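You operate a simulated robot arm through the tools that you are given. There is no shell and no other tool. Be economical: measure what you need, move in short steps, check, and stop when the job is done.

The job below is to be done with a simulated two-armed robot. You get a single attempt, and the scene is never put back.

TASK
Put the yellow wheel on the top of the stack on the turntable away on the top shelf of the low rack. Put the blue film roll from the top of the tool cart on the top of the dust cabinet and the white film roll on the feed table before the yellow cover. Push the middle cart drawer shut. Put the chalk carton from the bench end of the desk on the bench top. Turn the range knob to 20 cm. Fetch the blue barrel sensor and stand it on the top shelf of the low rack. Close the blue drawer. Put the 10 A fuse carton from the end of the bench by the small grey shelf on the top of the grey sheet rack and the 20 A fuse carton on the bench top. Any order will do. Set down upright: film roll, chalk carton, blue barrel sensor, fuse carton.
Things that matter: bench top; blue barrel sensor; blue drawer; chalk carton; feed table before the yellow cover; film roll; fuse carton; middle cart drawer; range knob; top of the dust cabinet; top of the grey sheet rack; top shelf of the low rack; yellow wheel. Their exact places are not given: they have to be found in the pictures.

The check looks at the end state, three seconds after you hand in, the way a careful person would. Anything else that was tipped, shoved, dropped, spilled or broken makes it a failure. Lids that push on must go on centred and level and be pressed home; caps that screw on are set level and turned clockwise until they are tight. Flat cloth is picked up by pressing the open fingertips on it (5 to 10 N) and closing them slowly along it; thin cloth reads only 2 to 8 mm in the jaws.

THE ROBOT
Two 7-joint arms with four-finger grippers on one trunk, on a base that drives. Base frame: it is fixed to the floor where the robot stands at the start and does not move with it; the origin is under the middle of the robot, x ahead of it, y to its left, z up; the surface under the hand at the start is at about z = 0.46. Lengths are in m, angles in rad, forces in N, time in s.
The left shoulder is at the start at [0.04, 0.181, 1.13], the right one opposite. With the tool pointing down near the work surface each hand reaches from about 0.1 to 0.72 m from the robot's upright axis, wherever it stands, measured 20 degrees to its own side. Places, roughly: bench top [2.4, 2.7, 0.9]; blue barrel sensor (4x4x7 cm) [2.2, 3.9, 0.9]; blue drawer [2.1, 2.2, 0.7]; chalk carton [2.5, 3.75, 1]; feed table before the yellow cover [-3, 3.7, 1]; film roll [-0.25, 5.25, 1]; fuse carton [2.25, 1.5, 1]; middle cart drawer [-0.4, 4.9, 0.6]; range knob [2.3, 3.9, 0.9]; top of the dust cabinet (19x44 cm) [-1.62, 5.14, 0.84]; top of the grey sheet rack (22x54 cm) [2, -0.88, 0.82]; top shelf of the low rack [1.4, 5.2, 1]; yellow wheel (6x6x4 cm) [0.7, -0.1, 0.8]. Payload 3.67 kg a hand.
The TCP of each hand is the grasp point between the finger pads, 0.028 m short of the fingertips. In the tool frame z runs along the fingers and y along their closing line. The gripper opens to 0.112 m. The gripper's body begins 0.073 m behind the TCP.
Orientation is that of the tool frame in the base frame, as a unit quaternion [w, x, y, z]. With the fingers straight down and closing along the base's y, the tool's x points along the base's -x, its y along +y and its z along -z.

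THE INTERFACE
- The arms move only by the tool step_arm. It takes "left_plan", "right_plan" or both (then of equal length, played together; a hand with none holds still); each is a list of rows, each a list of 7 numbers: the shift along the tool's x, y, z in cm, then the turn, a rotation vector about the tool's x, y, z in rad, then the opening in per cent of the stroke, from 0 (shut) to 100 (fully open). In form: [[x, y, z, rx, ry, rz, hand], ...]. A call has 1 to 8 rows; each row shifts and turns the commanded pose from where the row before left it, along the tool's axes as they then stand. Each row takes 0.2 s and may step no farther than 0.05 m and 0.15 rad from the row before; otherwise, or with a gripper value out of range, the whole call is refused. A pose out of reach is approached as far as the arm can. The call stops where the force on the tool passes 40 N (or 10 N more than at its start, if that is more) or the arm is blocked; 0.2 s more then pass. The fingers move at their own pace and stop on an object; they squeeze with about 24 N. The grip force told is the motor's: it shows also when the fingers shut on nothing. Time passes only in rows, and 0.2 s behind the last, so rows that do not move let the fingers close. The reply holds the time, the measured pose of the TCP, the force on the tool along the base axes, the opening and the grip force, in the units named above and with some noise, with the torque about the TCP (base axes, N m) and any sound that the robot's microphone picked up.
- Cameras (640 x 400 px; columns grow to the right, rows downward): "scene" is now at [0.1079, -0.0051, 1.3613]; the picture's right is [-0.06, -1.00, 0.00], its down [-0.55, 0.03, -0.84] and it looks along [0.83, -0.05, -0.55] (base axes); focal length 274 px, centre (320, 200). "left" rides on the left gripper at [0.06, 0.018, -0.104] in its tool frame; the picture's right is [-0.29, 0.96, 0.00], its down [-0.80, -0.24, -0.55] and it looks along [-0.53, -0.16, 0.83] (tool axes); focal length 234 px, centre (320, 200). "right" rides on the right gripper at [0.06, -0.018, -0.104] in its tool frame; the picture's right is [0.29, 0.96, 0.00], its down [-0.80, 0.24, -0.55] and it looks along [-0.53, 0.16, 0.83] (tool axes); focal length 234 px, centre (320, 200).
- get_image(camera): a new picture of that camera. It takes no simulated time.
- slide_trunk(by): slides the trunk up (or, below 0, down) by that many m; the arms and the scene camera ride with it, the base frame stays. It gives what a move gives, with no picture.
- steer(legs): drives the robot by 1 to 6 legs, each [ahead, left, turn to the left] in m, m and rad, along the robot's own axes; the way and the turn of a leg run together, so that a leg with both is an arc; at most 1.5 m and 3.142 rad a leg. The arms and the cameras ride along, it lands a little off, and it stops where it bumps. It gives what a move gives.
- turn_head(pan, tilt): turns the head with the scene camera to pan (to the left, within 1.501 rad either way) and tilt (down, from -0.506 to 1.204), counted from straight ahead of the robot. It gives what a move gives.
- probe_pixels(camera, pixels): for up to 12 pixels [column, row] of the newest picture of that camera ("zoom" is the newest enlarged one), the place [x, y, z] in the base frame of the surface seen there, good to about 0.002 m. It takes no simulated time.
- inspect(camera, box): a new picture of the part [left, top, right, bottom] of that camera's present view, enlarged. It takes no simulated time.
- job_done(): hands the job in; it is judged then, once.

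Work in short steps. Measure before you move; look again where a grasp or a placing could have gone wrong, and mend it. You have 329 turns and 234 pictures in all, those below and enlarged ones among them. Open the grippers and draw the arms clear of the work before you hand the job in, unless the task says otherwise; then end with one line.

The tools are called after ">>>" by a JSON object that holds its "name" and its "arguments". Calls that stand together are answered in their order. step_arm: Moves the arms, as the interface text tells. Its arguments: {"type":"object","properties":{"left_plan":{"type":"array"},"right_plan":{"type":"array"}},"required":[]} The other tools are called the same way: slide_trunk (by) slides the trunk up or down; steer (legs) drives the base; turn_head (pan, tilt) turns the head that bears the scene camera; get_image (camera) takes a picture; probe_pixels (camera, pixels) gives the place of the surface under pixels of a picture; inspect (camera, box) takes an enlarged picture of a part of a camera's view; job_done () hands the job in.

At the start:

```text
time: 0.0
left_eef_pos: [0.575, 0.1016, 1.0078]
left_tcp_rot: [-0.001, 0.0, 1.0, 0.0]
left_ft_force: [0.6, -0.2, 0.2]
left_ft_torque: [-0.03, 0.0, -0.01]
left_opening: 0.1117
left_gripper_force: 0.1
right_eef_pos: [0.4931, -0.3141, 0.981]
right_tcp_rot: [0.0, 0.0, 1.0, -0.001]
right_ft_force: [0.3, 0.4, -0.9]
right_ft_torque: [-0.02, 0.05, -0.01]
right_opening: 0.1118
right_gripper_force: 0.0
trunk travel left (down, up): [-0.25, 0.264]
robot x, y, heading: [-0.0028, -0.0029, -0.002]
head pan, tilt: [-0.061, 0.581]
```

scene: 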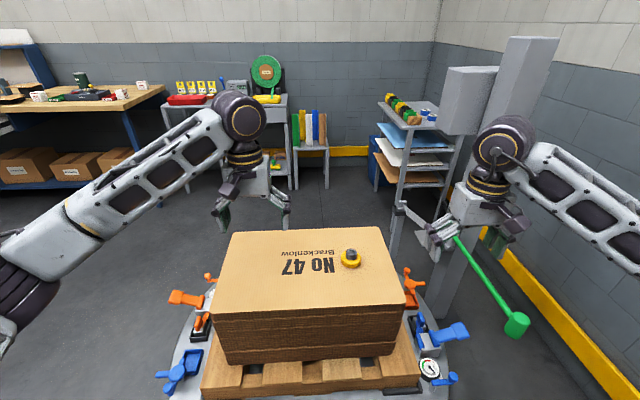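
right: 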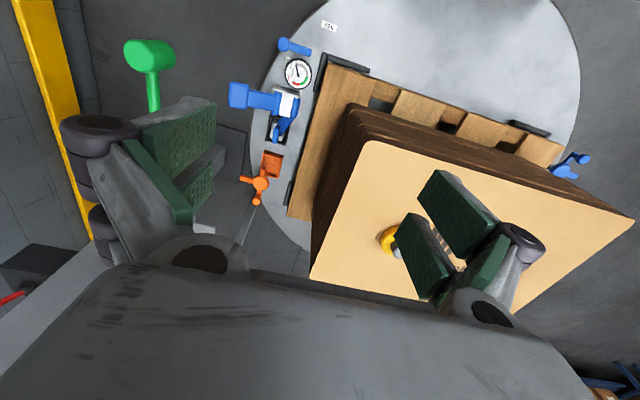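
left: 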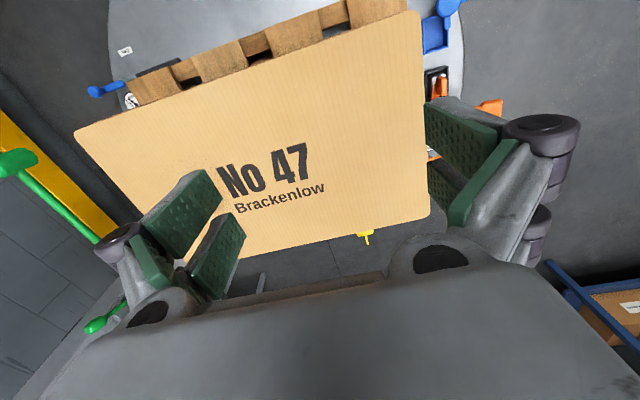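

The yellow wheel is at about (350,258) in the scene picture, on the carton stack. I'll enlarge it and probe it.

>>> {"name": "inspect", "arguments": {"camera": "scene", "box": [300, 225, 400, 290]}}

>>> {"name": "probe_pixels", "arguments": {"camera": "scene", "pixels": [[350, 252], [344, 264], [357, 262], [330, 285], [380, 260], [350, 245]]}}

>>> {"name": "inspect", "arguments": {"camera": "scene", "box": [150, 40, 480, 200]}}

```text
6.15 times, centred on (350, 258) of scene
```

zoom: 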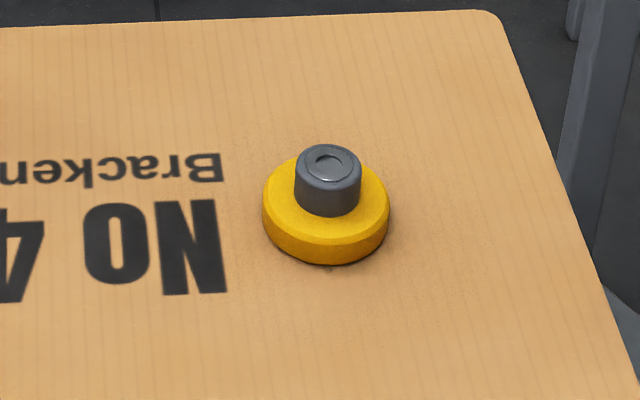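

```text
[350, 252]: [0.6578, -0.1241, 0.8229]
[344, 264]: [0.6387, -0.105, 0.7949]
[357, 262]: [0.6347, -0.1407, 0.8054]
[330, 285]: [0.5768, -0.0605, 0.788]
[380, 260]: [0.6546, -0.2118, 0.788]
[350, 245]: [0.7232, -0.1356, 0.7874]
```

```text
1.94 times, centred on (315, 120) of scene
```

zoom: 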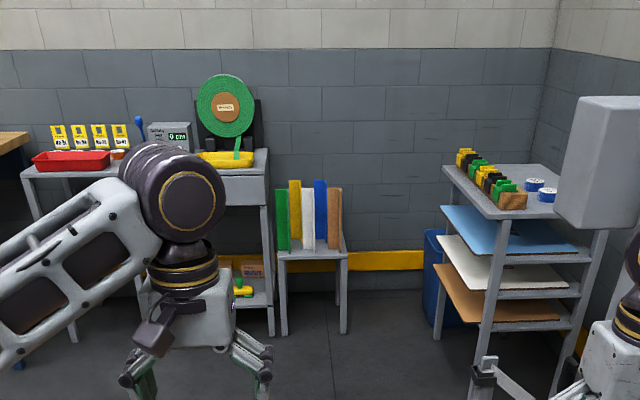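

The wheel is at about (0.655,-0.125), on the top surface at z=0.788, with its hub top at 0.823. I'll bring the right hand over it, staying high.

>>> {"name": "step_arm", "arguments": {"right_plan": [[-4, 4.6, 0, 0, 0, 0, 100], [-4, 4.7, 0, 0, 0, 0, 100], [0, 4.9, 0, 0, 0, 0, 100], [0, 4.7, 0, 0, 0, 0, 100], [-4, 0, 0, 0, 0, 0, 100], [-4, 0, 0, 0, 0, 0, 100], [0, 0, 4, 0, 0, 0, 100], [0, 0, 4, 0, 0, 0, 100]]}}

>>> {"name": "get_image", "arguments": {"camera": "right"}}

>>> {"name": "get_image", "arguments": {"camera": "scene"}}

```text
refused: row 1 steps farther than a row can; nothing moved
```

```text
228 pictures are left
```

right: 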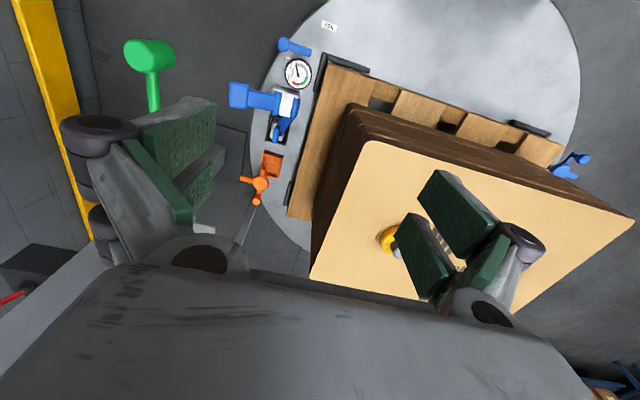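

```text
227 pictures are left
```

scene: 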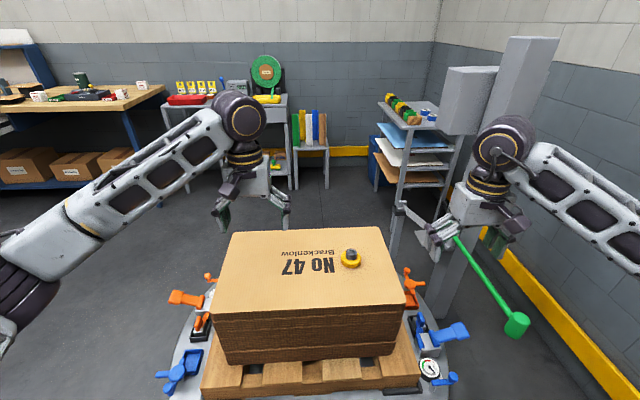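

The first row was over the 0.05 m limit, so I'll use smaller steps. The left hand moves a little outward at the same time.

>>> {"name": "step_arm", "arguments": {"right_plan": [[-3, 3.8, 0, 0, 0, 0, 100], [-3, 3.8, 0, 0, 0, 0, 100], [-3, 3.8, 0, 0, 0, 0, 100], [-3, 3.8, 0, 0, 0, 0, 100], [-3, 3.7, 0, 0, 0, 0, 100], [-1.4, 0, 4, 0, 0, 0, 100], [0, 0, 4, 0, 0, 0, 100], [0, 0, 0, 0, 0, 0, 100]], "left_plan": [[2, 4, 0, 0, 0, 0, 100], [2, 4, 0, 0, 0, 0, 100], [2, 4, 0, 0, 0, 0, 100], [0, 0, 0, 0, 0, 0, 100], [0, 0, 0, 0, 0, 0, 100], [0, 0, 0, 0, 0, 0, 100], [0, 0, 0, 0, 0, 0, 100], [0, 0, 0, 0, 0, 0, 100]]}}

>>> {"name": "get_image", "arguments": {"camera": "right"}}

>>> {"name": "probe_pixels", "arguments": {"camera": "scene", "pixels": [[280, 100], [400, 115], [100, 95], [430, 120], [385, 230], [225, 240], [170, 380], [480, 75], [530, 60], [45, 80]]}}

```text
time: 1.8
left_eef_pos: [0.5139, 0.2223, 1.0081]
left_tcp_rot: [0.0, -0.001, 1.0, 0.0]
left_ft_force: [-0.1, 0.2, 0.2]
left_ft_torque: [0.02, 0.01, 0.0]
left_opening: 0.1118
left_gripper_force: 0.2
right_eef_pos: [0.6578, -0.1233, 0.9011]
right_tcp_rot: [0.0, 0.001, 1.0, 0.001]
right_ft_force: [-0.7, -0.1, -0.4]
right_ft_torque: [0.01, 0.0, 0.01]
right_opening: 0.112
right_gripper_force: 0.1
trunk travel left (down, up): [-0.25, 0.264]
robot x, y, heading: [0.0017, -0.0035, 0.002]
head pan, tilt: [-0.061, 0.581]
```

```text
226 pictures are left
```

right: 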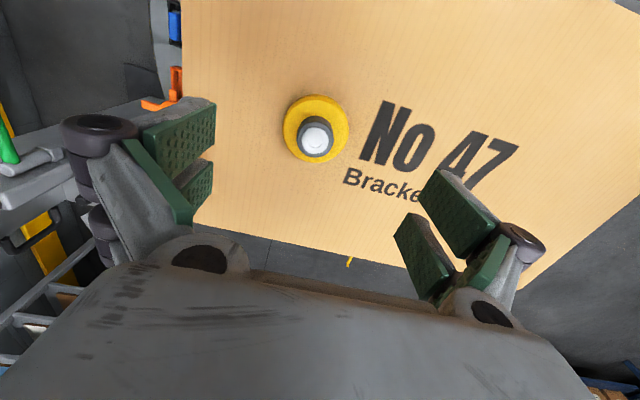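

```text
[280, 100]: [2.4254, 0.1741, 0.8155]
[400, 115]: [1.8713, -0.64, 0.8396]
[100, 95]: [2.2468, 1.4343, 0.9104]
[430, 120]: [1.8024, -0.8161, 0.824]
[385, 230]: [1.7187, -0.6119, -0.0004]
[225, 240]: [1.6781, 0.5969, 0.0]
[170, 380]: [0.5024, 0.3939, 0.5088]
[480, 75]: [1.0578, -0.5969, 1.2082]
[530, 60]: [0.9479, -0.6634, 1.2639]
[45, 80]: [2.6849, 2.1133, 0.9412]
```

The wheel is under the hand, at (315,128) in the right picture. I'll probe the rim to refine its centre.

>>> {"name": "probe_pixels", "arguments": {"camera": "right", "pixels": [[287, 128], [345, 125], [316, 142], [318, 97], [300, 155], [340, 150], [400, 200]]}}

```text
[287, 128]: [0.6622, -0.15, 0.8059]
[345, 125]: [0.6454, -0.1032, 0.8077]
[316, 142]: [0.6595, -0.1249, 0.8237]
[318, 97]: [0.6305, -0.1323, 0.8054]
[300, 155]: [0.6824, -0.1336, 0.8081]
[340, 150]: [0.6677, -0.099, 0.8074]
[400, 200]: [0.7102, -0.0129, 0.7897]
```

The centre is at about (0.658,-0.125), so the hand is aligned. I'll go down to TCP z≈0.820 and close.

>>> {"name": "step_arm", "arguments": {"right_plan": [[0, 0, 4, 0, 0, 0, 100], [0, 0, 2.5, 0, 0, 0, 100], [0, 0, 1.5, 0, 0, 0, 100], [0, 0, 0, 0, 0, 0, 60], [0, 0, 0, 0, 0, 0, 40], [0, 0, 0, 0, 0, 0, 20], [0, 0, 0, 0, 0, 0, 0], [0, 0, 0, 0, 0, 0, 0]]}}

>>> {"name": "get_image", "arguments": {"camera": "right"}}

```text
time: 3.6
left_eef_pos: [0.5143, 0.2207, 1.0073]
left_tcp_rot: [0.0, -0.002, 1.0, 0.0]
left_ft_force: [-0.2, 0.2, 0.3]
left_ft_torque: [-0.01, -0.01, 0.0]
left_opening: 0.1119
left_gripper_force: 0.1
right_eef_pos: [0.6589, -0.1238, 0.8217]
right_tcp_rot: [0.0, 0.0, 1.0, 0.0]
right_ft_force: [0.8, -1.5, 0.7]
right_ft_torque: [-0.11, -0.07, -0.01]
right_opening: 0.057
right_gripper_force: 24.0
trunk travel left (down, up): [-0.25, 0.264]
robot x, y, heading: [0.003, -0.0012, -0.002]
head pan, tilt: [-0.061, 0.581]
```

```text
225 pictures are left
```

right: 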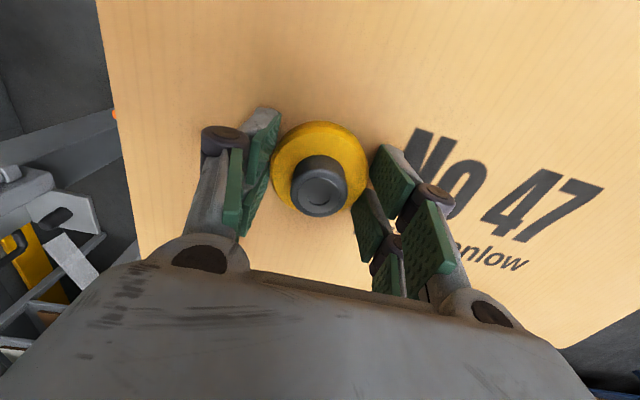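

It is gripped at 0.057 m. I'll lift it and draw the hand back, then check.

>>> {"name": "step_arm", "arguments": {"right_plan": [[0, 0, -4, 0, 0, 0, 0], [0, 0, -4, 0, 0, 0, 0], [0, 0, -4.5, 0, 0, 0, 0], [0, 0, -4.5, 0, 0, 0, 0], [4, -2, 0, 0, 0, 0, 0], [4, -2, 0, 0, 0, 0, 0], [4, -2, 0, 0, 0, 0, 0], [4, -1, 0, 0, 0, 0, 0]]}}

>>> {"name": "get_image", "arguments": {"camera": "right"}}

>>> {"name": "turn_head", "arguments": {"pan": 0.9, "tilt": 0.35}}

>>> {"name": "get_image", "arguments": {"camera": "scene"}}

```text
time: 5.4
left_eef_pos: [0.5135, 0.2224, 1.0082]
left_tcp_rot: [0.001, 0.0, 1.0, 0.0]
left_ft_force: [-0.3, -0.1, 0.2]
left_ft_torque: [-0.04, 0.0, 0.0]
left_opening: 0.1117
left_gripper_force: 0.1
right_eef_pos: [0.4975, -0.1938, 0.9915]
right_tcp_rot: [0.002, 0.0, 1.0, 0.0]
right_ft_force: [-0.4, 1.1, -1.1]
right_ft_torque: [-0.02, -0.02, 0.0]
right_opening: 0.0566
right_gripper_force: 23.9
trunk travel left (down, up): [-0.25, 0.264]
robot x, y, heading: [0.003, -0.0004, 0.0]
head pan, tilt: [-0.061, 0.581]
```

```text
224 pictures are left
```

right: 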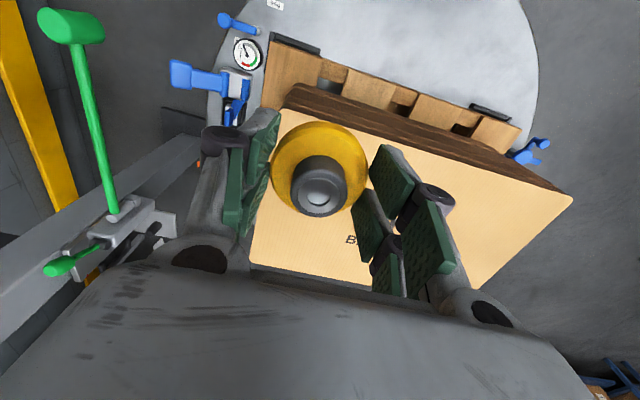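

```text
time: 6.6
left_eef_pos: [0.5148, 0.222, 1.0069]
left_tcp_rot: [-0.001, -0.001, 1.0, 0.0]
left_ft_force: [0.9, 0.0, -0.4]
left_ft_torque: [0.0, 0.01, 0.0]
left_opening: 0.1122
left_gripper_force: 0.1
right_eef_pos: [0.4979, -0.1928, 0.9906]
right_tcp_rot: [0.0, 0.0, 1.0, -0.001]
right_ft_force: [-0.2, -0.3, -0.6]
right_ft_torque: [0.0, 0.03, -0.04]
right_opening: 0.0567
right_gripper_force: 24.1
trunk travel left (down, up): [-0.25, 0.264]
robot x, y, heading: [0.002, -0.0016, -0.001]
head pan, tilt: [0.901, 0.351]
```

```text
223 pictures are left
```

scene: 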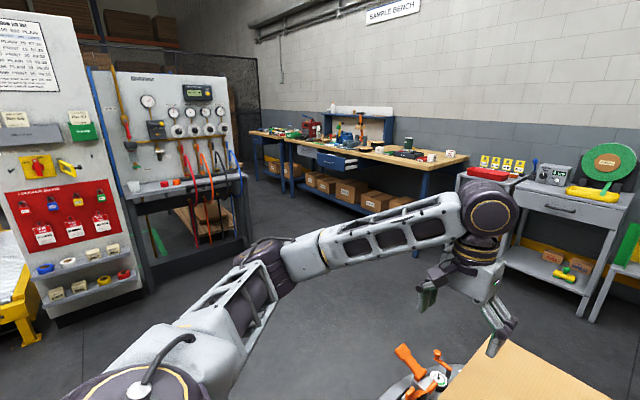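

The wheel is held. I'll probe the obstacles around the room: the panels on the left, the bench and the table with the tape.

>>> {"name": "probe_pixels", "arguments": {"camera": "scene", "pixels": [[60, 325], [145, 285], [245, 235], [250, 180], [245, 130], [290, 180], [345, 170], [455, 158], [428, 195], [590, 318], [505, 265], [540, 205]]}}

>>> {"name": "inspect", "arguments": {"camera": "scene", "box": [240, 90, 480, 240]}}

>>> {"name": "turn_head", "arguments": {"pan": 1.5, "tilt": 0.35}}

>>> {"name": "get_image", "arguments": {"camera": "scene"}}

```text
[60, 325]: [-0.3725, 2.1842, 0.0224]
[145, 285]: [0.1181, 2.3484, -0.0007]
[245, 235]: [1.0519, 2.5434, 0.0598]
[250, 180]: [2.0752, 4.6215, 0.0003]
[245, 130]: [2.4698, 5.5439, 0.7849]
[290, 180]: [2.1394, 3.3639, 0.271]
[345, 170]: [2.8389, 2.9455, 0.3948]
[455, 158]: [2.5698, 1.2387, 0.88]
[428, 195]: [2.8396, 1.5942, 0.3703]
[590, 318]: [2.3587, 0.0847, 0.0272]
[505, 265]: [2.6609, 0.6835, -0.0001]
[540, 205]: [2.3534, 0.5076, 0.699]
```

```text
2.67 times, centred on (360, 165) of scene
```

zoom: 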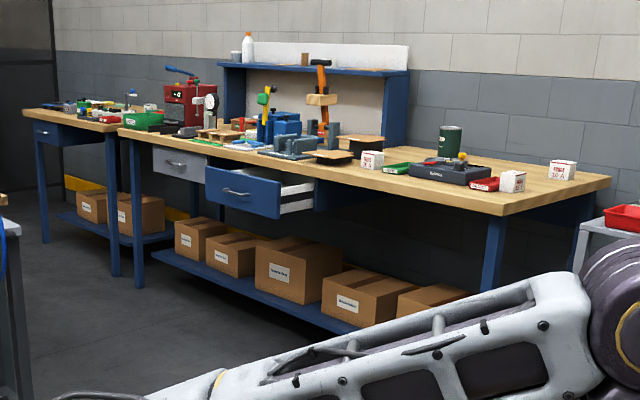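

```text
time: 7.6
left_eef_pos: [0.5148, 0.2217, 1.0084]
left_tcp_rot: [-0.001, -0.001, 1.0, 0.001]
left_ft_force: [-0.4, 0.8, -0.3]
left_ft_torque: [-0.02, 0.0, 0.01]
left_opening: 0.1119
left_gripper_force: 0.0
right_eef_pos: [0.4989, -0.1935, 0.9926]
right_tcp_rot: [0.0, 0.0, 1.0, 0.0]
right_ft_force: [-0.2, -0.5, -1.2]
right_ft_torque: [0.01, 0.01, -0.01]
right_opening: 0.0567
right_gripper_force: 24.2
trunk travel left (down, up): [-0.25, 0.264]
robot x, y, heading: [-0.0025, 0.0031, -0.0]
head pan, tilt: [1.499, 0.351]
```

```text
221 pictures are left
```

scene: 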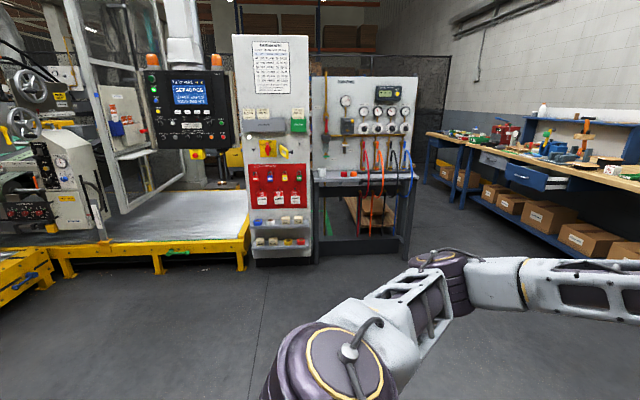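

The cartons stand by the near end of the bench at about (2.25–2.6,1.2–1.5). I'll strafe left clear of the turntable, then drive ahead towards the bench end.

>>> {"name": "steer", "arguments": {"legs": [[0, 1.35, 0], [1.2, 0, 0]]}}

>>> {"name": "turn_head", "arguments": {"pan": 0.0, "tilt": 0.45}}

>>> {"name": "get_image", "arguments": {"camera": "scene"}}

```text
time: 20.5
left_eef_pos: [1.7138, 1.5887, 1.0071]
left_tcp_rot: [0.0, -0.005, 1.0, 0.0]
left_ft_force: [-0.7, -0.3, -0.4]
left_ft_torque: [-0.01, -0.02, 0.01]
left_opening: 0.1119
left_gripper_force: 0.0
right_eef_pos: [1.7025, 1.174, 0.9904]
right_tcp_rot: [0.0, -0.005, 1.0, 0.0]
right_ft_force: [0.0, -0.4, -1.3]
right_ft_torque: [0.0, 0.02, -0.01]
right_opening: 0.0567
right_gripper_force: 23.7
trunk travel left (down, up): [-0.25, 0.264]
robot x, y, heading: [1.2048, 1.3609, 0.008]
head pan, tilt: [1.499, 0.351]
```

```text
time: 22.1
left_eef_pos: [1.715, 1.5892, 1.0074]
left_tcp_rot: [-0.001, -0.005, 1.0, 0.0]
left_ft_force: [0.1, 1.3, 0.1]
left_ft_torque: [0.01, 0.01, 0.01]
left_opening: 0.1125
left_gripper_force: 0.2
right_eef_pos: [1.7012, 1.1748, 0.9922]
right_tcp_rot: [0.001, -0.005, 1.0, 0.0]
right_ft_force: [-0.1, 0.1, -0.8]
right_ft_torque: [-0.01, 0.01, 0.01]
right_opening: 0.0563
right_gripper_force: 24.1
trunk travel left (down, up): [-0.25, 0.264]
robot x, y, heading: [1.2002, 1.3635, 0.014]
head pan, tilt: [0.0, 0.45]
```

```text
220 pictures are left
```

scene: 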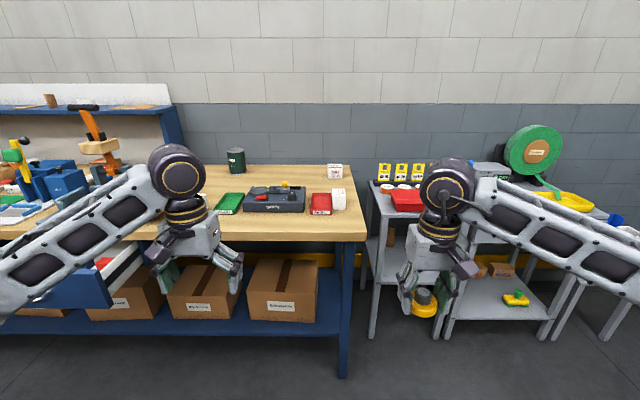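

Two cartons show at (335,170) and (338,200). I'll enlarge that area to read the labels.

>>> {"name": "inspect", "arguments": {"camera": "scene", "box": [210, 140, 380, 246]}}

>>> {"name": "probe_pixels", "arguments": {"camera": "scene", "pixels": [[335, 165], [335, 178], [339, 192], [338, 208], [340, 238], [355, 175], [365, 238], [240, 238], [110, 300], [60, 275], [230, 205], [320, 212]]}}

```text
3.76 times, centred on (295, 193) of scene
```

zoom: 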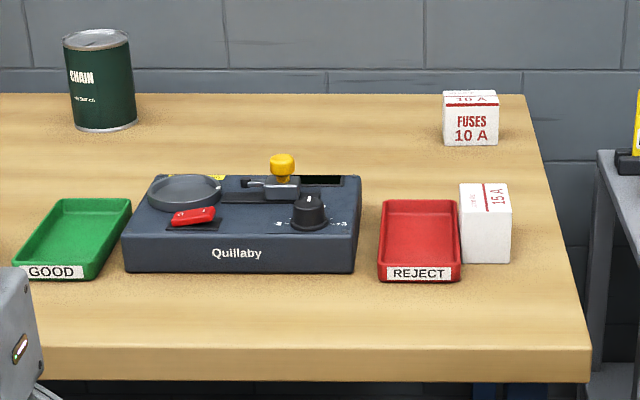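

```text
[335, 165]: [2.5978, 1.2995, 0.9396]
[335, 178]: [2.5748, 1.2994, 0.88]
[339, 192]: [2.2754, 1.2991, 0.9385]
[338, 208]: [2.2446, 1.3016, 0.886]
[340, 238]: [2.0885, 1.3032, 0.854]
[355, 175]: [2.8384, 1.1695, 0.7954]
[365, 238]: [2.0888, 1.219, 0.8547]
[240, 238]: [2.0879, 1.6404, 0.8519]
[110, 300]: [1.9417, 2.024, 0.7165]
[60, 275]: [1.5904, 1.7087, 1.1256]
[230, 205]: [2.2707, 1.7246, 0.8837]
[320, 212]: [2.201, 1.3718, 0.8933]
```

The 10 A carton stands at (2.59,1.30) and the 15 A one at (2.26,1.30). I'll look straight down to see how large the base is.

>>> {"name": "turn_head", "arguments": {"pan": 0.0, "tilt": 1.2}}

>>> {"name": "get_image", "arguments": {"camera": "scene"}}

>>> {"name": "get_image", "arguments": {"camera": "left"}}

```text
time: 23.2
left_eef_pos: [1.7144, 1.5896, 1.0074]
left_tcp_rot: [-0.001, -0.006, 1.0, 0.0]
left_ft_force: [0.3, -0.2, -0.9]
left_ft_torque: [-0.02, 0.03, -0.02]
left_opening: 0.1119
left_gripper_force: 0.1
right_eef_pos: [1.701, 1.1736, 0.9903]
right_tcp_rot: [0.0, -0.005, 1.0, 0.0]
right_ft_force: [-0.6, -0.1, -0.4]
right_ft_torque: [0.03, -0.01, 0.0]
right_opening: 0.0566
right_gripper_force: 24.0
trunk travel left (down, up): [-0.25, 0.264]
robot x, y, heading: [1.2019, 1.3644, 0.007]
head pan, tilt: [0.0, 1.201]
```

```text
218 pictures are left
```

scene: 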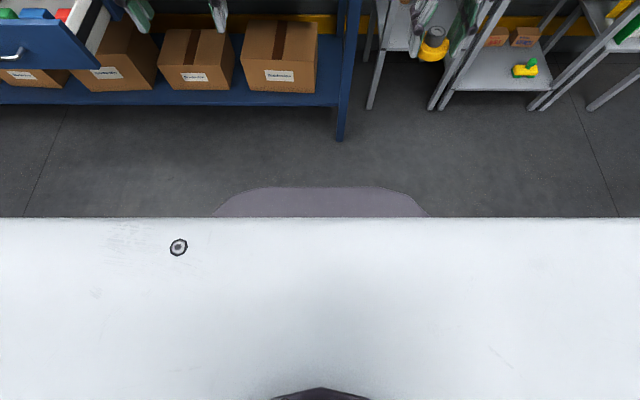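

```text
217 pictures are left
```

left: 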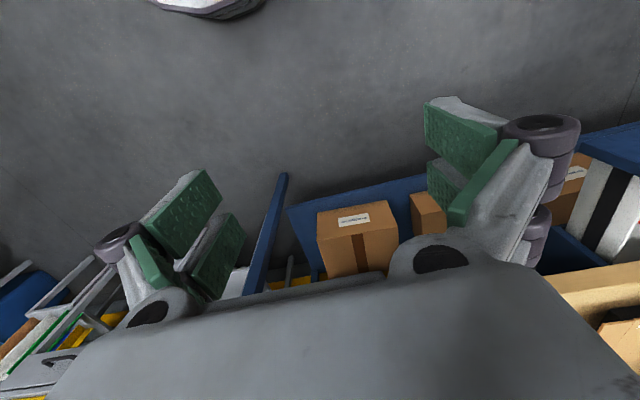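

>>> {"name": "probe_pixels", "arguments": {"camera": "scene", "pixels": [[320, 189], [225, 210], [420, 210], [150, 108], [340, 140], [20, 105], [40, 60], [320, 300], [400, 230], [370, 105], [435, 108]]}}

```text
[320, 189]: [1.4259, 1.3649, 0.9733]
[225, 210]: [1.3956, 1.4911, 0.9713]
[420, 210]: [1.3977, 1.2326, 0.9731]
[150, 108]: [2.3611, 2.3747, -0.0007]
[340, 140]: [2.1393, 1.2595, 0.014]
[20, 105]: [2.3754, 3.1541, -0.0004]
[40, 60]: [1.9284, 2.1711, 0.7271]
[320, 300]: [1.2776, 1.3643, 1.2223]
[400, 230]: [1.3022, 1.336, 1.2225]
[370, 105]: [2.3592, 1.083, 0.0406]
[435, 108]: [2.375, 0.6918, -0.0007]
```

The torso front reaches about 0.22 m ahead of the axis. The 10 A carton is best reached from the open corner past the bench end. I'll raise the trunk, pull the right hand back and drive to about (1.95,0.85).

>>> {"name": "slide_trunk", "arguments": {"by": 0.2}}

>>> {"name": "step_arm", "arguments": {"right_plan": [[4, 0, 0, 0, 0, 0, 0], [4, 0, 0, 0, 0, 0, 0], [4, 0, 0, 0, 0, 0, 0], [4, 0, 0, 0, 0, 0, 0]], "left_plan": [[4, 0, 0, 0, 0, 0, 100], [4, 0, 0, 0, 0, 0, 100], [4, 0, 0, 0, 0, 0, 100], [4, 0, 0, 0, 0, 0, 100]]}}

>>> {"name": "steer", "arguments": {"legs": [[0, -0.5, 0], [0.65, 0, 0]]}}

>>> {"name": "turn_head", "arguments": {"pan": 0.45, "tilt": 0.6}}

>>> {"name": "get_image", "arguments": {"camera": "scene"}}

```text
time: 25.4
left_eef_pos: [1.7152, 1.5906, 1.2076]
left_tcp_rot: [-0.002, -0.006, 1.0, 0.0]
left_ft_force: [0.7, -0.1, -0.1]
left_ft_torque: [-0.01, -0.02, 0.02]
left_opening: 0.1118
left_gripper_force: 0.0
right_eef_pos: [1.7006, 1.1747, 1.1921]
right_tcp_rot: [0.0, -0.004, 1.0, 0.0]
right_ft_force: [-0.8, -0.8, -0.6]
right_ft_torque: [-0.01, 0.0, 0.02]
right_opening: 0.0564
right_gripper_force: 24.2
trunk travel left (down, up): [-0.45, 0.064]
robot x, y, heading: [1.1976, 1.3648, 0.01]
head pan, tilt: [0.0, 1.201]
```

```text
time: 26.4
left_eef_pos: [1.5514, 1.5868, 1.2096]
left_tcp_rot: [0.0, -0.005, 1.0, 0.001]
left_ft_force: [-0.4, 0.1, 0.3]
left_ft_torque: [-0.01, -0.07, 0.01]
left_opening: 0.1121
left_gripper_force: 0.0
right_eef_pos: [1.5382, 1.1717, 1.1934]
right_tcp_rot: [0.002, -0.004, 1.0, -0.001]
right_ft_force: [-0.9, 0.3, -0.8]
right_ft_torque: [-0.01, -0.04, -0.03]
right_opening: 0.0567
right_gripper_force: 23.9
trunk travel left (down, up): [-0.45, 0.064]
robot x, y, heading: [1.2004, 1.3624, 0.003]
head pan, tilt: [0.0, 1.201]
```

```text
time: 32.7
left_eef_pos: [2.2108, 1.0869, 1.2086]
left_tcp_rot: [0.0, -0.004, 1.0, 0.0]
left_ft_force: [0.4, -0.5, -0.5]
left_ft_torque: [0.01, 0.02, 0.0]
left_opening: 0.1124
left_gripper_force: 0.0
right_eef_pos: [2.1999, 0.6725, 1.1922]
right_tcp_rot: [0.0, -0.003, 1.0, 0.001]
right_ft_force: [0.3, 0.8, -0.9]
right_ft_torque: [0.0, -0.02, 0.0]
right_opening: 0.0565
right_gripper_force: 23.9
trunk travel left (down, up): [-0.45, 0.064]
robot x, y, heading: [1.8589, 0.8651, 0.011]
head pan, tilt: [0.0, 1.201]
```

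```text
time: 33.7
left_eef_pos: [2.2117, 1.0872, 1.2081]
left_tcp_rot: [0.0, -0.004, 1.0, 0.0]
left_ft_force: [0.2, 0.1, 0.2]
left_ft_torque: [0.0, -0.02, 0.0]
left_opening: 0.112
left_gripper_force: 0.0
right_eef_pos: [2.199, 0.6725, 1.1917]
right_tcp_rot: [0.0, -0.004, 1.0, 0.0]
right_ft_force: [-0.6, 0.3, -0.8]
right_ft_torque: [0.0, 0.0, -0.02]
right_opening: 0.0568
right_gripper_force: 24.3
trunk travel left (down, up): [-0.45, 0.064]
robot x, y, heading: [1.8617, 0.8712, 0.01]
head pan, tilt: [0.45, 0.6]
```

```text
216 pictures are left
```

scene: 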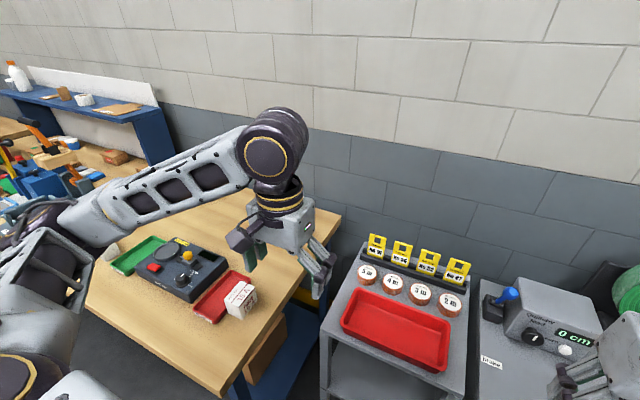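

The 10 A carton is hidden behind the left hand. I'll move the left hand at its present height to above it and look with the left camera.

>>> {"name": "step_arm", "arguments": {"left_plan": [[-4.2, 2.5, 0, 0, 0, 0, 100], [-4.2, 2.5, 0, 0, 0, 0, 100], [-4.2, 2.5, 0, 0, 0, 0, 100], [-4.2, 2.5, 0, 0, 0, 0, 100], [-4.2, 2.5, 0, 0, 0, 0, 100], [-4.2, 2.5, 0, 0, 0, 0, 100], [-4.2, 2.5, 0, 0, 0, 0, 100], [-3, 2.5, 2, 0, 0, 0, 100]]}}

>>> {"name": "get_image", "arguments": {"camera": "left"}}

```text
time: 35.5
left_eef_pos: [2.5362, 1.29, 1.1855]
left_tcp_rot: [-0.001, -0.003, 1.0, -0.001]
left_ft_force: [1.2, 0.5, 0.5]
left_ft_torque: [-0.01, 0.03, 0.03]
left_opening: 0.112
left_gripper_force: 0.0
right_eef_pos: [2.2007, 0.6727, 1.1915]
right_tcp_rot: [-0.001, -0.003, 1.0, 0.0]
right_ft_force: [0.4, 0.2, -2.1]
right_ft_torque: [-0.01, 0.03, -0.05]
right_opening: 0.0568
right_gripper_force: 24.0
trunk travel left (down, up): [-0.45, 0.064]
robot x, y, heading: [1.8618, 0.8626, 0.008]
head pan, tilt: [0.45, 0.6]
```

```text
215 pictures are left
```

left: 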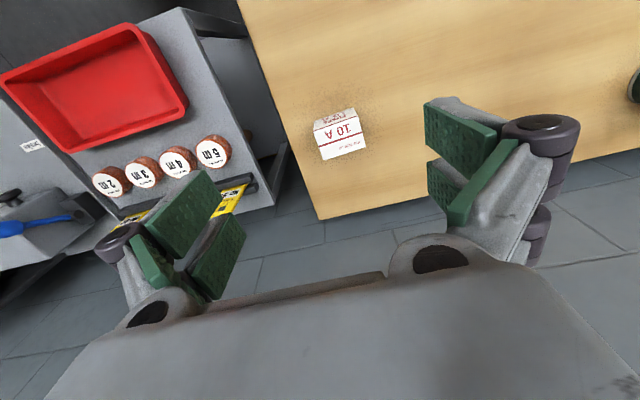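

The 10 A carton is at (340,135) in the left picture. I'll probe it.

>>> {"name": "probe_pixels", "arguments": {"camera": "left", "pixels": [[316, 127], [357, 117], [364, 146], [323, 157], [340, 138], [330, 115], [300, 180], [400, 100]]}}

>>> {"name": "inspect", "arguments": {"camera": "left", "box": [290, 90, 390, 170]}}

```text
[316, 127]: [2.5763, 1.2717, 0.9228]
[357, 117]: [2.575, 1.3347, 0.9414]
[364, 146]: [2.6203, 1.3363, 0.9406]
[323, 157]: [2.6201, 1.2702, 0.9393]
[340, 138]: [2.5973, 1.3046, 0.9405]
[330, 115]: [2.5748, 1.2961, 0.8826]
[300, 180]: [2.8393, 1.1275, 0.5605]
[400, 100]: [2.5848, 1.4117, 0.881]
```

```text
5.00 times, centred on (340, 130) of left
```

zoom: 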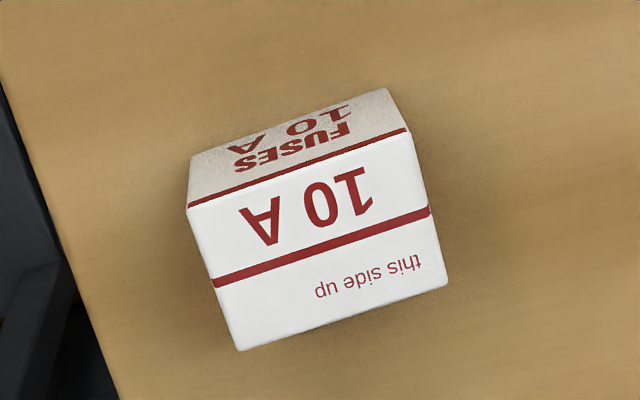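

The carton is centred at (2.598,1.303) and measures 4.7×6.7 cm, with z 0.88–0.94. I'll align over it and go down to TCP z≈0.92.

>>> {"name": "step_arm", "arguments": {"left_plan": [[-3.1, 0.7, 2, 0, 0, 0, 100], [-3.1, 0.6, 2, 0, 0, 0, 100], [0, 0, 4, 0, 0, 0, 100], [0, 0, 4, 0, 0, 0, 100], [0, 0, 4, 0, 0, 0, 100], [0, 0, 3, 0, 0, 0, 100], [0, 0, 3, 0, 0, 0, 100], [0, 0, 0, 0, 0, 0, 100]]}}

>>> {"name": "get_image", "arguments": {"camera": "left"}}

```text
time: 37.3
left_eef_pos: [2.5966, 1.3026, 0.9665]
left_tcp_rot: [0.0, -0.005, 1.0, 0.0]
left_ft_force: [-0.7, -0.3, 0.7]
left_ft_torque: [0.06, 0.01, -0.03]
left_opening: 0.1121
left_gripper_force: 0.0
right_eef_pos: [2.1993, 0.6716, 1.1918]
right_tcp_rot: [0.0, -0.004, 1.0, 0.0]
right_ft_force: [0.5, -0.9, -1.4]
right_ft_torque: [0.01, -0.01, -0.01]
right_opening: 0.0568
right_gripper_force: 24.1
trunk travel left (down, up): [-0.45, 0.064]
robot x, y, heading: [1.8578, 0.8662, 0.005]
head pan, tilt: [0.45, 0.6]
```

```text
213 pictures are left
```

left: 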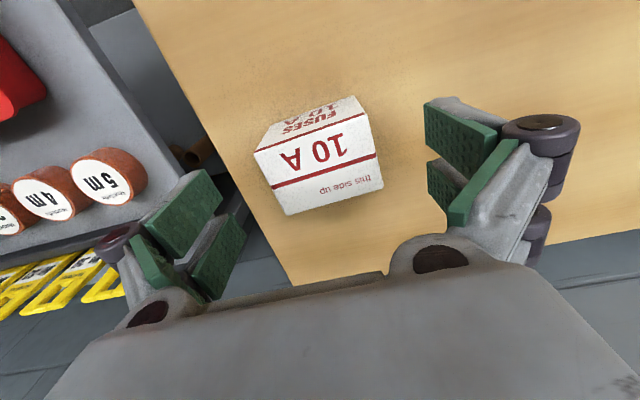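

The hand is aligned over the carton. I'll go down 4.7 cm, close and lift.

>>> {"name": "step_arm", "arguments": {"left_plan": [[0, 0, 3, 0, 0, 0, 100], [0, 0, 1.7, 0, 0, 0, 100], [0, 0, 0, 0, 0, 0, 70], [0, 0, 0, 0, 0, 0, 50], [0, 0, 0, 0, 0, 0, 30], [0, 0, 0, 0, 0, 0, 0], [0, 0, -3, 0, 0, 0, 0], [0, 0, -4, 0, 0, 0, 0]]}}

>>> {"name": "get_image", "arguments": {"camera": "left"}}

```text
time: 39.1
left_eef_pos: [2.595, 1.3032, 0.9901]
left_tcp_rot: [-0.001, -0.005, 1.0, 0.0]
left_ft_force: [-0.2, 0.6, -1.3]
left_ft_torque: [0.04, 0.02, -0.03]
left_opening: 0.0696
left_gripper_force: 24.0
right_eef_pos: [2.1986, 0.6718, 1.1919]
right_tcp_rot: [0.001, -0.004, 1.0, 0.0]
right_ft_force: [0.8, 0.9, -1.0]
right_ft_torque: [0.02, -0.03, 0.01]
right_opening: 0.0568
right_gripper_force: 23.9
trunk travel left (down, up): [-0.45, 0.064]
robot x, y, heading: [1.8611, 0.8642, 0.009]
head pan, tilt: [0.45, 0.6]
```

```text
212 pictures are left
```

left: 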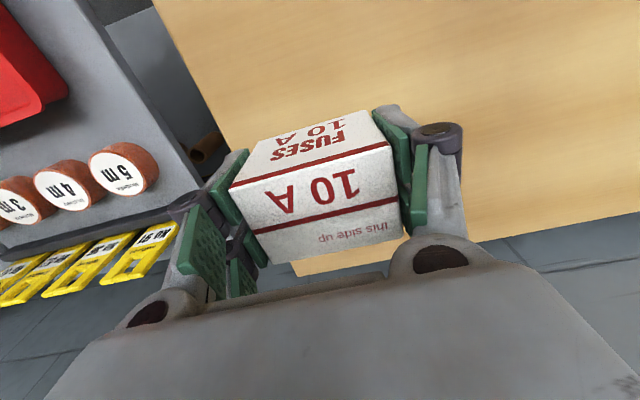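

It is gripped. I'll lift it, retract, and look toward the grey sheet rack on the right.

>>> {"name": "step_arm", "arguments": {"left_plan": [[0, 0, -4.5, 0, 0, 0, 0], [0, 0, -4.5, 0, 0, 0, 0], [0, 0, -4.5, 0, 0, 0, 0], [0, 0, -4.5, 0, 0, 0, 0], [4, -2, 0, 0, 0, 0, 0], [4.4, -2, 0, 0, 0, 0, 0], [4.4, -2, 0, 0, 0, 0, 0], [4.4, -2, 0, 0, 0, 0, 0]]}}

>>> {"name": "step_arm", "arguments": {"left_plan": [[4, -2, 0, 0, 0, 0, 0], [4.4, -2, 0, 0, 0, 0, 0], [4.4, -2, 0, 0, 0, 0, 0], [4.4, -2, 0, 0, 0, 0, 0], [4.4, -2, 0, 0, 0, 0, 0]]}}

>>> {"name": "turn_head", "arguments": {"pan": -1.3, "tilt": 0.4}}

>>> {"name": "get_image", "arguments": {"camera": "scene"}}

```text
time: 40.9
left_eef_pos: [2.4216, 1.2223, 1.171]
left_tcp_rot: [-0.001, -0.004, 1.0, 0.0]
left_ft_force: [0.3, -0.2, -0.7]
left_ft_torque: [0.02, -0.02, 0.04]
left_opening: 0.0696
left_gripper_force: 24.1
right_eef_pos: [2.1979, 0.6739, 1.1919]
right_tcp_rot: [0.001, -0.004, 1.0, 0.0]
right_ft_force: [0.5, 0.0, 0.1]
right_ft_torque: [-0.02, -0.02, 0.0]
right_opening: 0.0566
right_gripper_force: 24.0
trunk travel left (down, up): [-0.45, 0.064]
robot x, y, heading: [1.8575, 0.8646, 0.004]
head pan, tilt: [0.45, 0.6]
```

```text
time: 42.1
left_eef_pos: [2.2075, 1.1194, 1.1707]
left_tcp_rot: [0.0, -0.004, 1.0, 0.0]
left_ft_force: [-0.3, 0.5, -1.5]
left_ft_torque: [0.01, -0.03, -0.02]
left_opening: 0.0696
left_gripper_force: 24.2
right_eef_pos: [2.1984, 0.6715, 1.1918]
right_tcp_rot: [0.001, -0.004, 1.0, 0.0]
right_ft_force: [-0.7, -0.2, -1.2]
right_ft_torque: [0.0, 0.0, 0.01]
right_opening: 0.0566
right_gripper_force: 23.8
trunk travel left (down, up): [-0.45, 0.064]
robot x, y, heading: [1.8575, 0.8632, 0.003]
head pan, tilt: [0.45, 0.6]
```

```text
time: 43.9
left_eef_pos: [2.2089, 1.1208, 1.1686]
left_tcp_rot: [-0.001, -0.004, 1.0, 0.001]
left_ft_force: [0.3, -0.6, -0.6]
left_ft_torque: [0.0, -0.01, -0.04]
left_opening: 0.0698
left_gripper_force: 23.8
right_eef_pos: [2.1989, 0.6718, 1.1915]
right_tcp_rot: [0.0, -0.003, 1.0, 0.0]
right_ft_force: [-1.1, 0.1, -0.8]
right_ft_torque: [0.01, 0.02, -0.04]
right_opening: 0.0564
right_gripper_force: 24.1
trunk travel left (down, up): [-0.45, 0.064]
robot x, y, heading: [1.8587, 0.8609, 0.006]
head pan, tilt: [-1.3, 0.4]
```

```text
211 pictures are left
```

scene: 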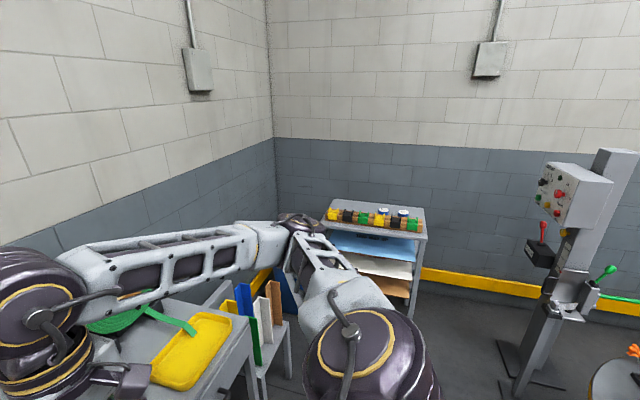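

The sheet rack is at (380,210) with blocks and tins on top. I'll enlarge it and probe.

>>> {"name": "inspect", "arguments": {"camera": "scene", "box": [290, 190, 450, 290]}}

>>> {"name": "probe_pixels", "arguments": {"camera": "scene", "pixels": [[322, 223], [425, 238], [424, 210], [336, 200], [402, 209], [384, 209], [415, 225], [355, 203], [412, 310], [440, 320], [500, 360], [290, 320]]}}

```text
4.00 times, centred on (370, 240) of scene
```

zoom: 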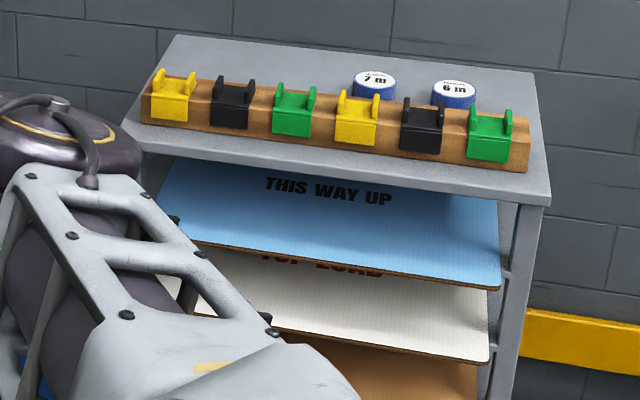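

```text
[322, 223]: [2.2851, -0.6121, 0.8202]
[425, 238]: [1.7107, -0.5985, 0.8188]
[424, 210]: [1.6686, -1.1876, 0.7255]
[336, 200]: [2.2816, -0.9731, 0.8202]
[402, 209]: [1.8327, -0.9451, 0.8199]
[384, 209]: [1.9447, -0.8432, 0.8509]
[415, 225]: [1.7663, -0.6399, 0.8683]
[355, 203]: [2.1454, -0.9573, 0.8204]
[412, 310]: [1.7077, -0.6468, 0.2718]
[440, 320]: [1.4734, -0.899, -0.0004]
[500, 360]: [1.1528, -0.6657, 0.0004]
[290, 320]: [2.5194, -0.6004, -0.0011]
```

The top surface is z=0.82 with free space around (2.1,-0.85). I'll back off, turn right 90° and drive toward it, then look.

>>> {"name": "steer", "arguments": {"legs": [[-0.3, 0, 0], [0, 0, -1.571], [0.7, 0.4, 0]]}}

>>> {"name": "turn_head", "arguments": {"pan": 0, "tilt": 0.6}}

>>> {"name": "get_image", "arguments": {"camera": "scene"}}

```text
time: 54.2
left_eef_pos: [2.208, -0.1901, 1.1702]
left_tcp_rot: [0.0, 0.71, 0.704, 0.0]
left_ft_force: [-1.1, 0.4, -1.2]
left_ft_torque: [-0.02, -0.04, 0.01]
left_opening: 0.0695
left_gripper_force: 23.7
right_eef_pos: [1.7605, -0.1726, 1.1925]
right_tcp_rot: [0.0, 0.711, 0.703, 0.0]
right_ft_force: [0.6, 0.4, -1.3]
right_ft_torque: [0.03, -0.05, -0.02]
right_opening: 0.0566
right_gripper_force: 24.6
trunk travel left (down, up): [-0.45, 0.064]
robot x, y, heading: [1.9591, 0.1671, -1.581]
head pan, tilt: [-1.3, 0.4]
```

```text
time: 55.6
left_eef_pos: [2.2081, -0.1915, 1.1697]
left_tcp_rot: [-0.001, 0.71, 0.704, 0.001]
left_ft_force: [-0.2, -0.4, -0.4]
left_ft_torque: [-0.02, -0.01, -0.02]
left_opening: 0.0699
left_gripper_force: 23.7
right_eef_pos: [1.7608, -0.173, 1.1926]
right_tcp_rot: [0.001, 0.71, 0.704, 0.0]
right_ft_force: [0.6, 0.1, -0.3]
right_ft_torque: [-0.02, 0.02, 0.0]
right_opening: 0.0566
right_gripper_force: 23.4
trunk travel left (down, up): [-0.45, 0.064]
robot x, y, heading: [1.9607, 0.1611, -1.581]
head pan, tilt: [0.0, 0.6]
```

```text
209 pictures are left
```

scene: 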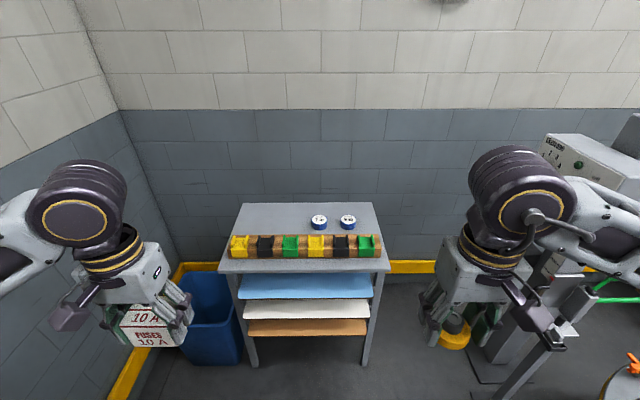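

The view ahead to the rack is clear. I'll probe the layout on top and drive ahead 0.35 m.

>>> {"name": "probe_pixels", "arguments": {"camera": "scene", "pixels": [[242, 204], [370, 204], [319, 220], [348, 220], [265, 225], [285, 215], [268, 238], [222, 262], [388, 262]]}}

>>> {"name": "steer", "arguments": {"legs": [[0.35, 0, 0]]}}

```text
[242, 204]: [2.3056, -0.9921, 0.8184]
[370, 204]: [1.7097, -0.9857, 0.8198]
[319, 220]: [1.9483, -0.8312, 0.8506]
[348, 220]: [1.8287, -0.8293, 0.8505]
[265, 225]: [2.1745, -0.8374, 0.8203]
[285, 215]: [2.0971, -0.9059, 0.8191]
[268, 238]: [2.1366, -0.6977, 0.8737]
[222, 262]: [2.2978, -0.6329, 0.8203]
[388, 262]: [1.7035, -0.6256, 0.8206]
```

```text
time: 57.9
left_eef_pos: [2.2041, -0.5362, 1.1705]
left_tcp_rot: [0.0, 0.71, 0.704, 0.0]
left_ft_force: [0.1, 0.4, -1.4]
left_ft_torque: [0.0, -0.01, -0.01]
left_opening: 0.0695
left_gripper_force: 23.7
right_eef_pos: [1.7574, -0.5191, 1.1913]
right_tcp_rot: [0.0, 0.711, 0.704, -0.001]
right_ft_force: [-0.4, 0.0, -1.1]
right_ft_torque: [-0.03, 0.01, 0.0]
right_opening: 0.0563
right_gripper_force: 24.3
trunk travel left (down, up): [-0.45, 0.064]
robot x, y, heading: [1.9526, -0.1865, -1.584]
head pan, tilt: [0.0, 0.6]
```

I'll carry the carton to (2.13,-0.86), above the free part of the rack top.

>>> {"name": "step_arm", "arguments": {"left_plan": [[-4.05, -0.9, 0, 0, 0, 0, 0], [-4.05, -0.9, 0, 0, 0, 0, 0], [-4.05, -0.9, 0, 0, 0, 0, 0], [-4.05, -0.9, 0, 0, 0, 0, 0], [-4.05, -0.9, 0, 0, 0, 0, 0], [-4.05, -0.9, 0, 0, 0, 0, 0], [-4.05, -0.9, 0, 0, 0, 0, 0], [-4.05, -0.9, 0, 0, 0, 0, 0]]}}

>>> {"name": "step_arm", "arguments": {"left_plan": [[0, 0, 4, 0, 0, 0, 0], [0, 0, 4, 0, 0, 0, 0], [0, 0, 4, 0, 0, 0, 0], [0, 0, 4, 0, 0, 0, 0], [0, 0, 4, 0, 0, 0, 0], [0, 0, 4, 0, 0, 0, 0], [0, 0, 2, 0, 0, 0, 0]]}}

>>> {"name": "get_image", "arguments": {"camera": "scene"}}

>>> {"name": "get_image", "arguments": {"camera": "left"}}

```text
time: 59.7
left_eef_pos: [2.1277, -0.8622, 1.17]
left_tcp_rot: [0.001, 0.71, 0.704, 0.002]
left_ft_force: [0.7, -0.3, -0.9]
left_ft_torque: [0.0, -0.02, 0.01]
left_opening: 0.0697
left_gripper_force: 24.2
right_eef_pos: [1.7566, -0.5197, 1.1908]
right_tcp_rot: [0.0, 0.711, 0.704, 0.0]
right_ft_force: [-0.1, -0.2, -1.8]
right_ft_torque: [0.03, -0.02, 0.0]
right_opening: 0.0565
right_gripper_force: 23.7
trunk travel left (down, up): [-0.45, 0.064]
robot x, y, heading: [1.958, -0.1867, -1.584]
head pan, tilt: [0.0, 0.6]
```

```text
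time: 61.3
left_eef_pos: [2.1303, -0.8613, 0.9095]
left_tcp_rot: [-0.001, 0.71, 0.704, 0.001]
left_ft_force: [0.4, -0.7, -1.4]
left_ft_torque: [0.02, -0.01, -0.01]
left_opening: 0.0696
left_gripper_force: 24.0
right_eef_pos: [1.7572, -0.5204, 1.192]
right_tcp_rot: [-0.001, 0.711, 0.703, 0.0]
right_ft_force: [-0.6, 0.1, -1.4]
right_ft_torque: [-0.01, -0.02, 0.0]
right_opening: 0.0566
right_gripper_force: 24.2
trunk travel left (down, up): [-0.45, 0.064]
robot x, y, heading: [1.956, -0.1834, -1.577]
head pan, tilt: [0.0, 0.6]
```

```text
208 pictures are left
```

scene: 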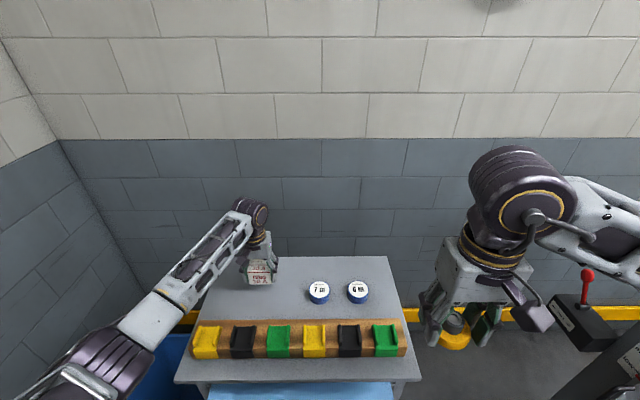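

```text
207 pictures are left
```

left: 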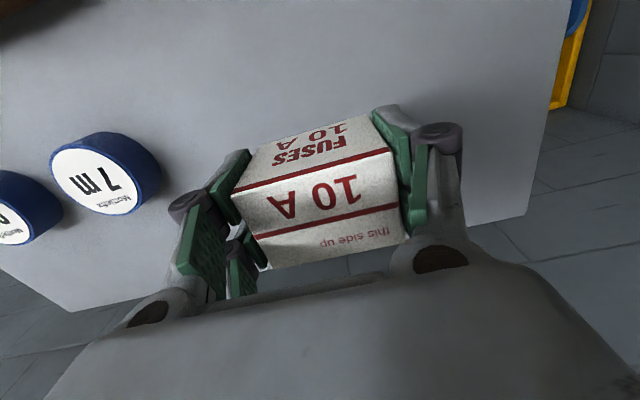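

The site is clear. I'll lower 4.5 cm, then another 0.6 cm, and watch the force.

>>> {"name": "step_arm", "arguments": {"left_plan": [[0, 0, 2.5, 0, 0, 0, 0], [0, 0, 2, 0, 0, 0, 0], [0, 0, 0.3, 0, 0, 0, 0], [0, 0, 0.2, 0, 0, 0, 0]]}}

```text
time: 62.3
left_eef_pos: [2.1292, -0.8602, 0.8587]
left_tcp_rot: [-0.001, 0.71, 0.704, 0.0]
left_ft_force: [0.6, 0.3, -0.9]
left_ft_torque: [0.02, 0.03, 0.01]
left_opening: 0.0695
left_gripper_force: 23.7
right_eef_pos: [1.7578, -0.5199, 1.1914]
right_tcp_rot: [0.0, 0.711, 0.703, 0.001]
right_ft_force: [-1.0, -0.2, -1.7]
right_ft_torque: [-0.01, 0.01, -0.01]
right_opening: 0.0565
right_gripper_force: 24.5
trunk travel left (down, up): [-0.45, 0.064]
robot x, y, heading: [1.9544, -0.1847, -1.578]
head pan, tilt: [0.0, 0.6]
```

No contact shows yet, so I'll inch down.

>>> {"name": "step_arm", "arguments": {"left_plan": [[0, 0, 0.2, 0, 0, 0, 0], [0, 0, 0.2, 0, 0, 0, 0]]}}

>>> {"name": "inspect", "arguments": {"camera": "scene", "box": [210, 230, 320, 310]}}

```text
time: 62.9
left_eef_pos: [2.13, -0.8601, 0.8591]
left_tcp_rot: [0.001, 0.71, 0.704, -0.002]
left_ft_force: [1.6, -2.4, 14.9]
left_ft_torque: [0.25, -0.04, 0.02]
left_opening: 0.0697
left_gripper_force: 24.5
right_eef_pos: [1.7572, -0.5181, 1.1916]
right_tcp_rot: [0.0, 0.711, 0.703, 0.0]
right_ft_force: [0.2, 0.0, -1.3]
right_ft_torque: [-0.01, -0.01, 0.01]
right_opening: 0.0565
right_gripper_force: 24.5
trunk travel left (down, up): [-0.45, 0.064]
robot x, y, heading: [1.9529, -0.1837, -1.575]
head pan, tilt: [0.0, 0.6]
```

```text
5.00 times, centred on (265, 270) of scene
```

zoom: 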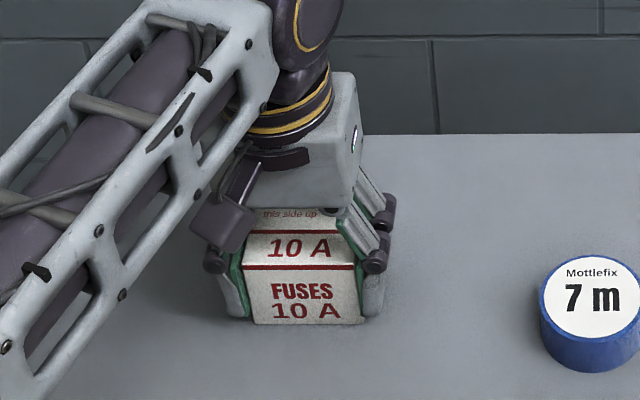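

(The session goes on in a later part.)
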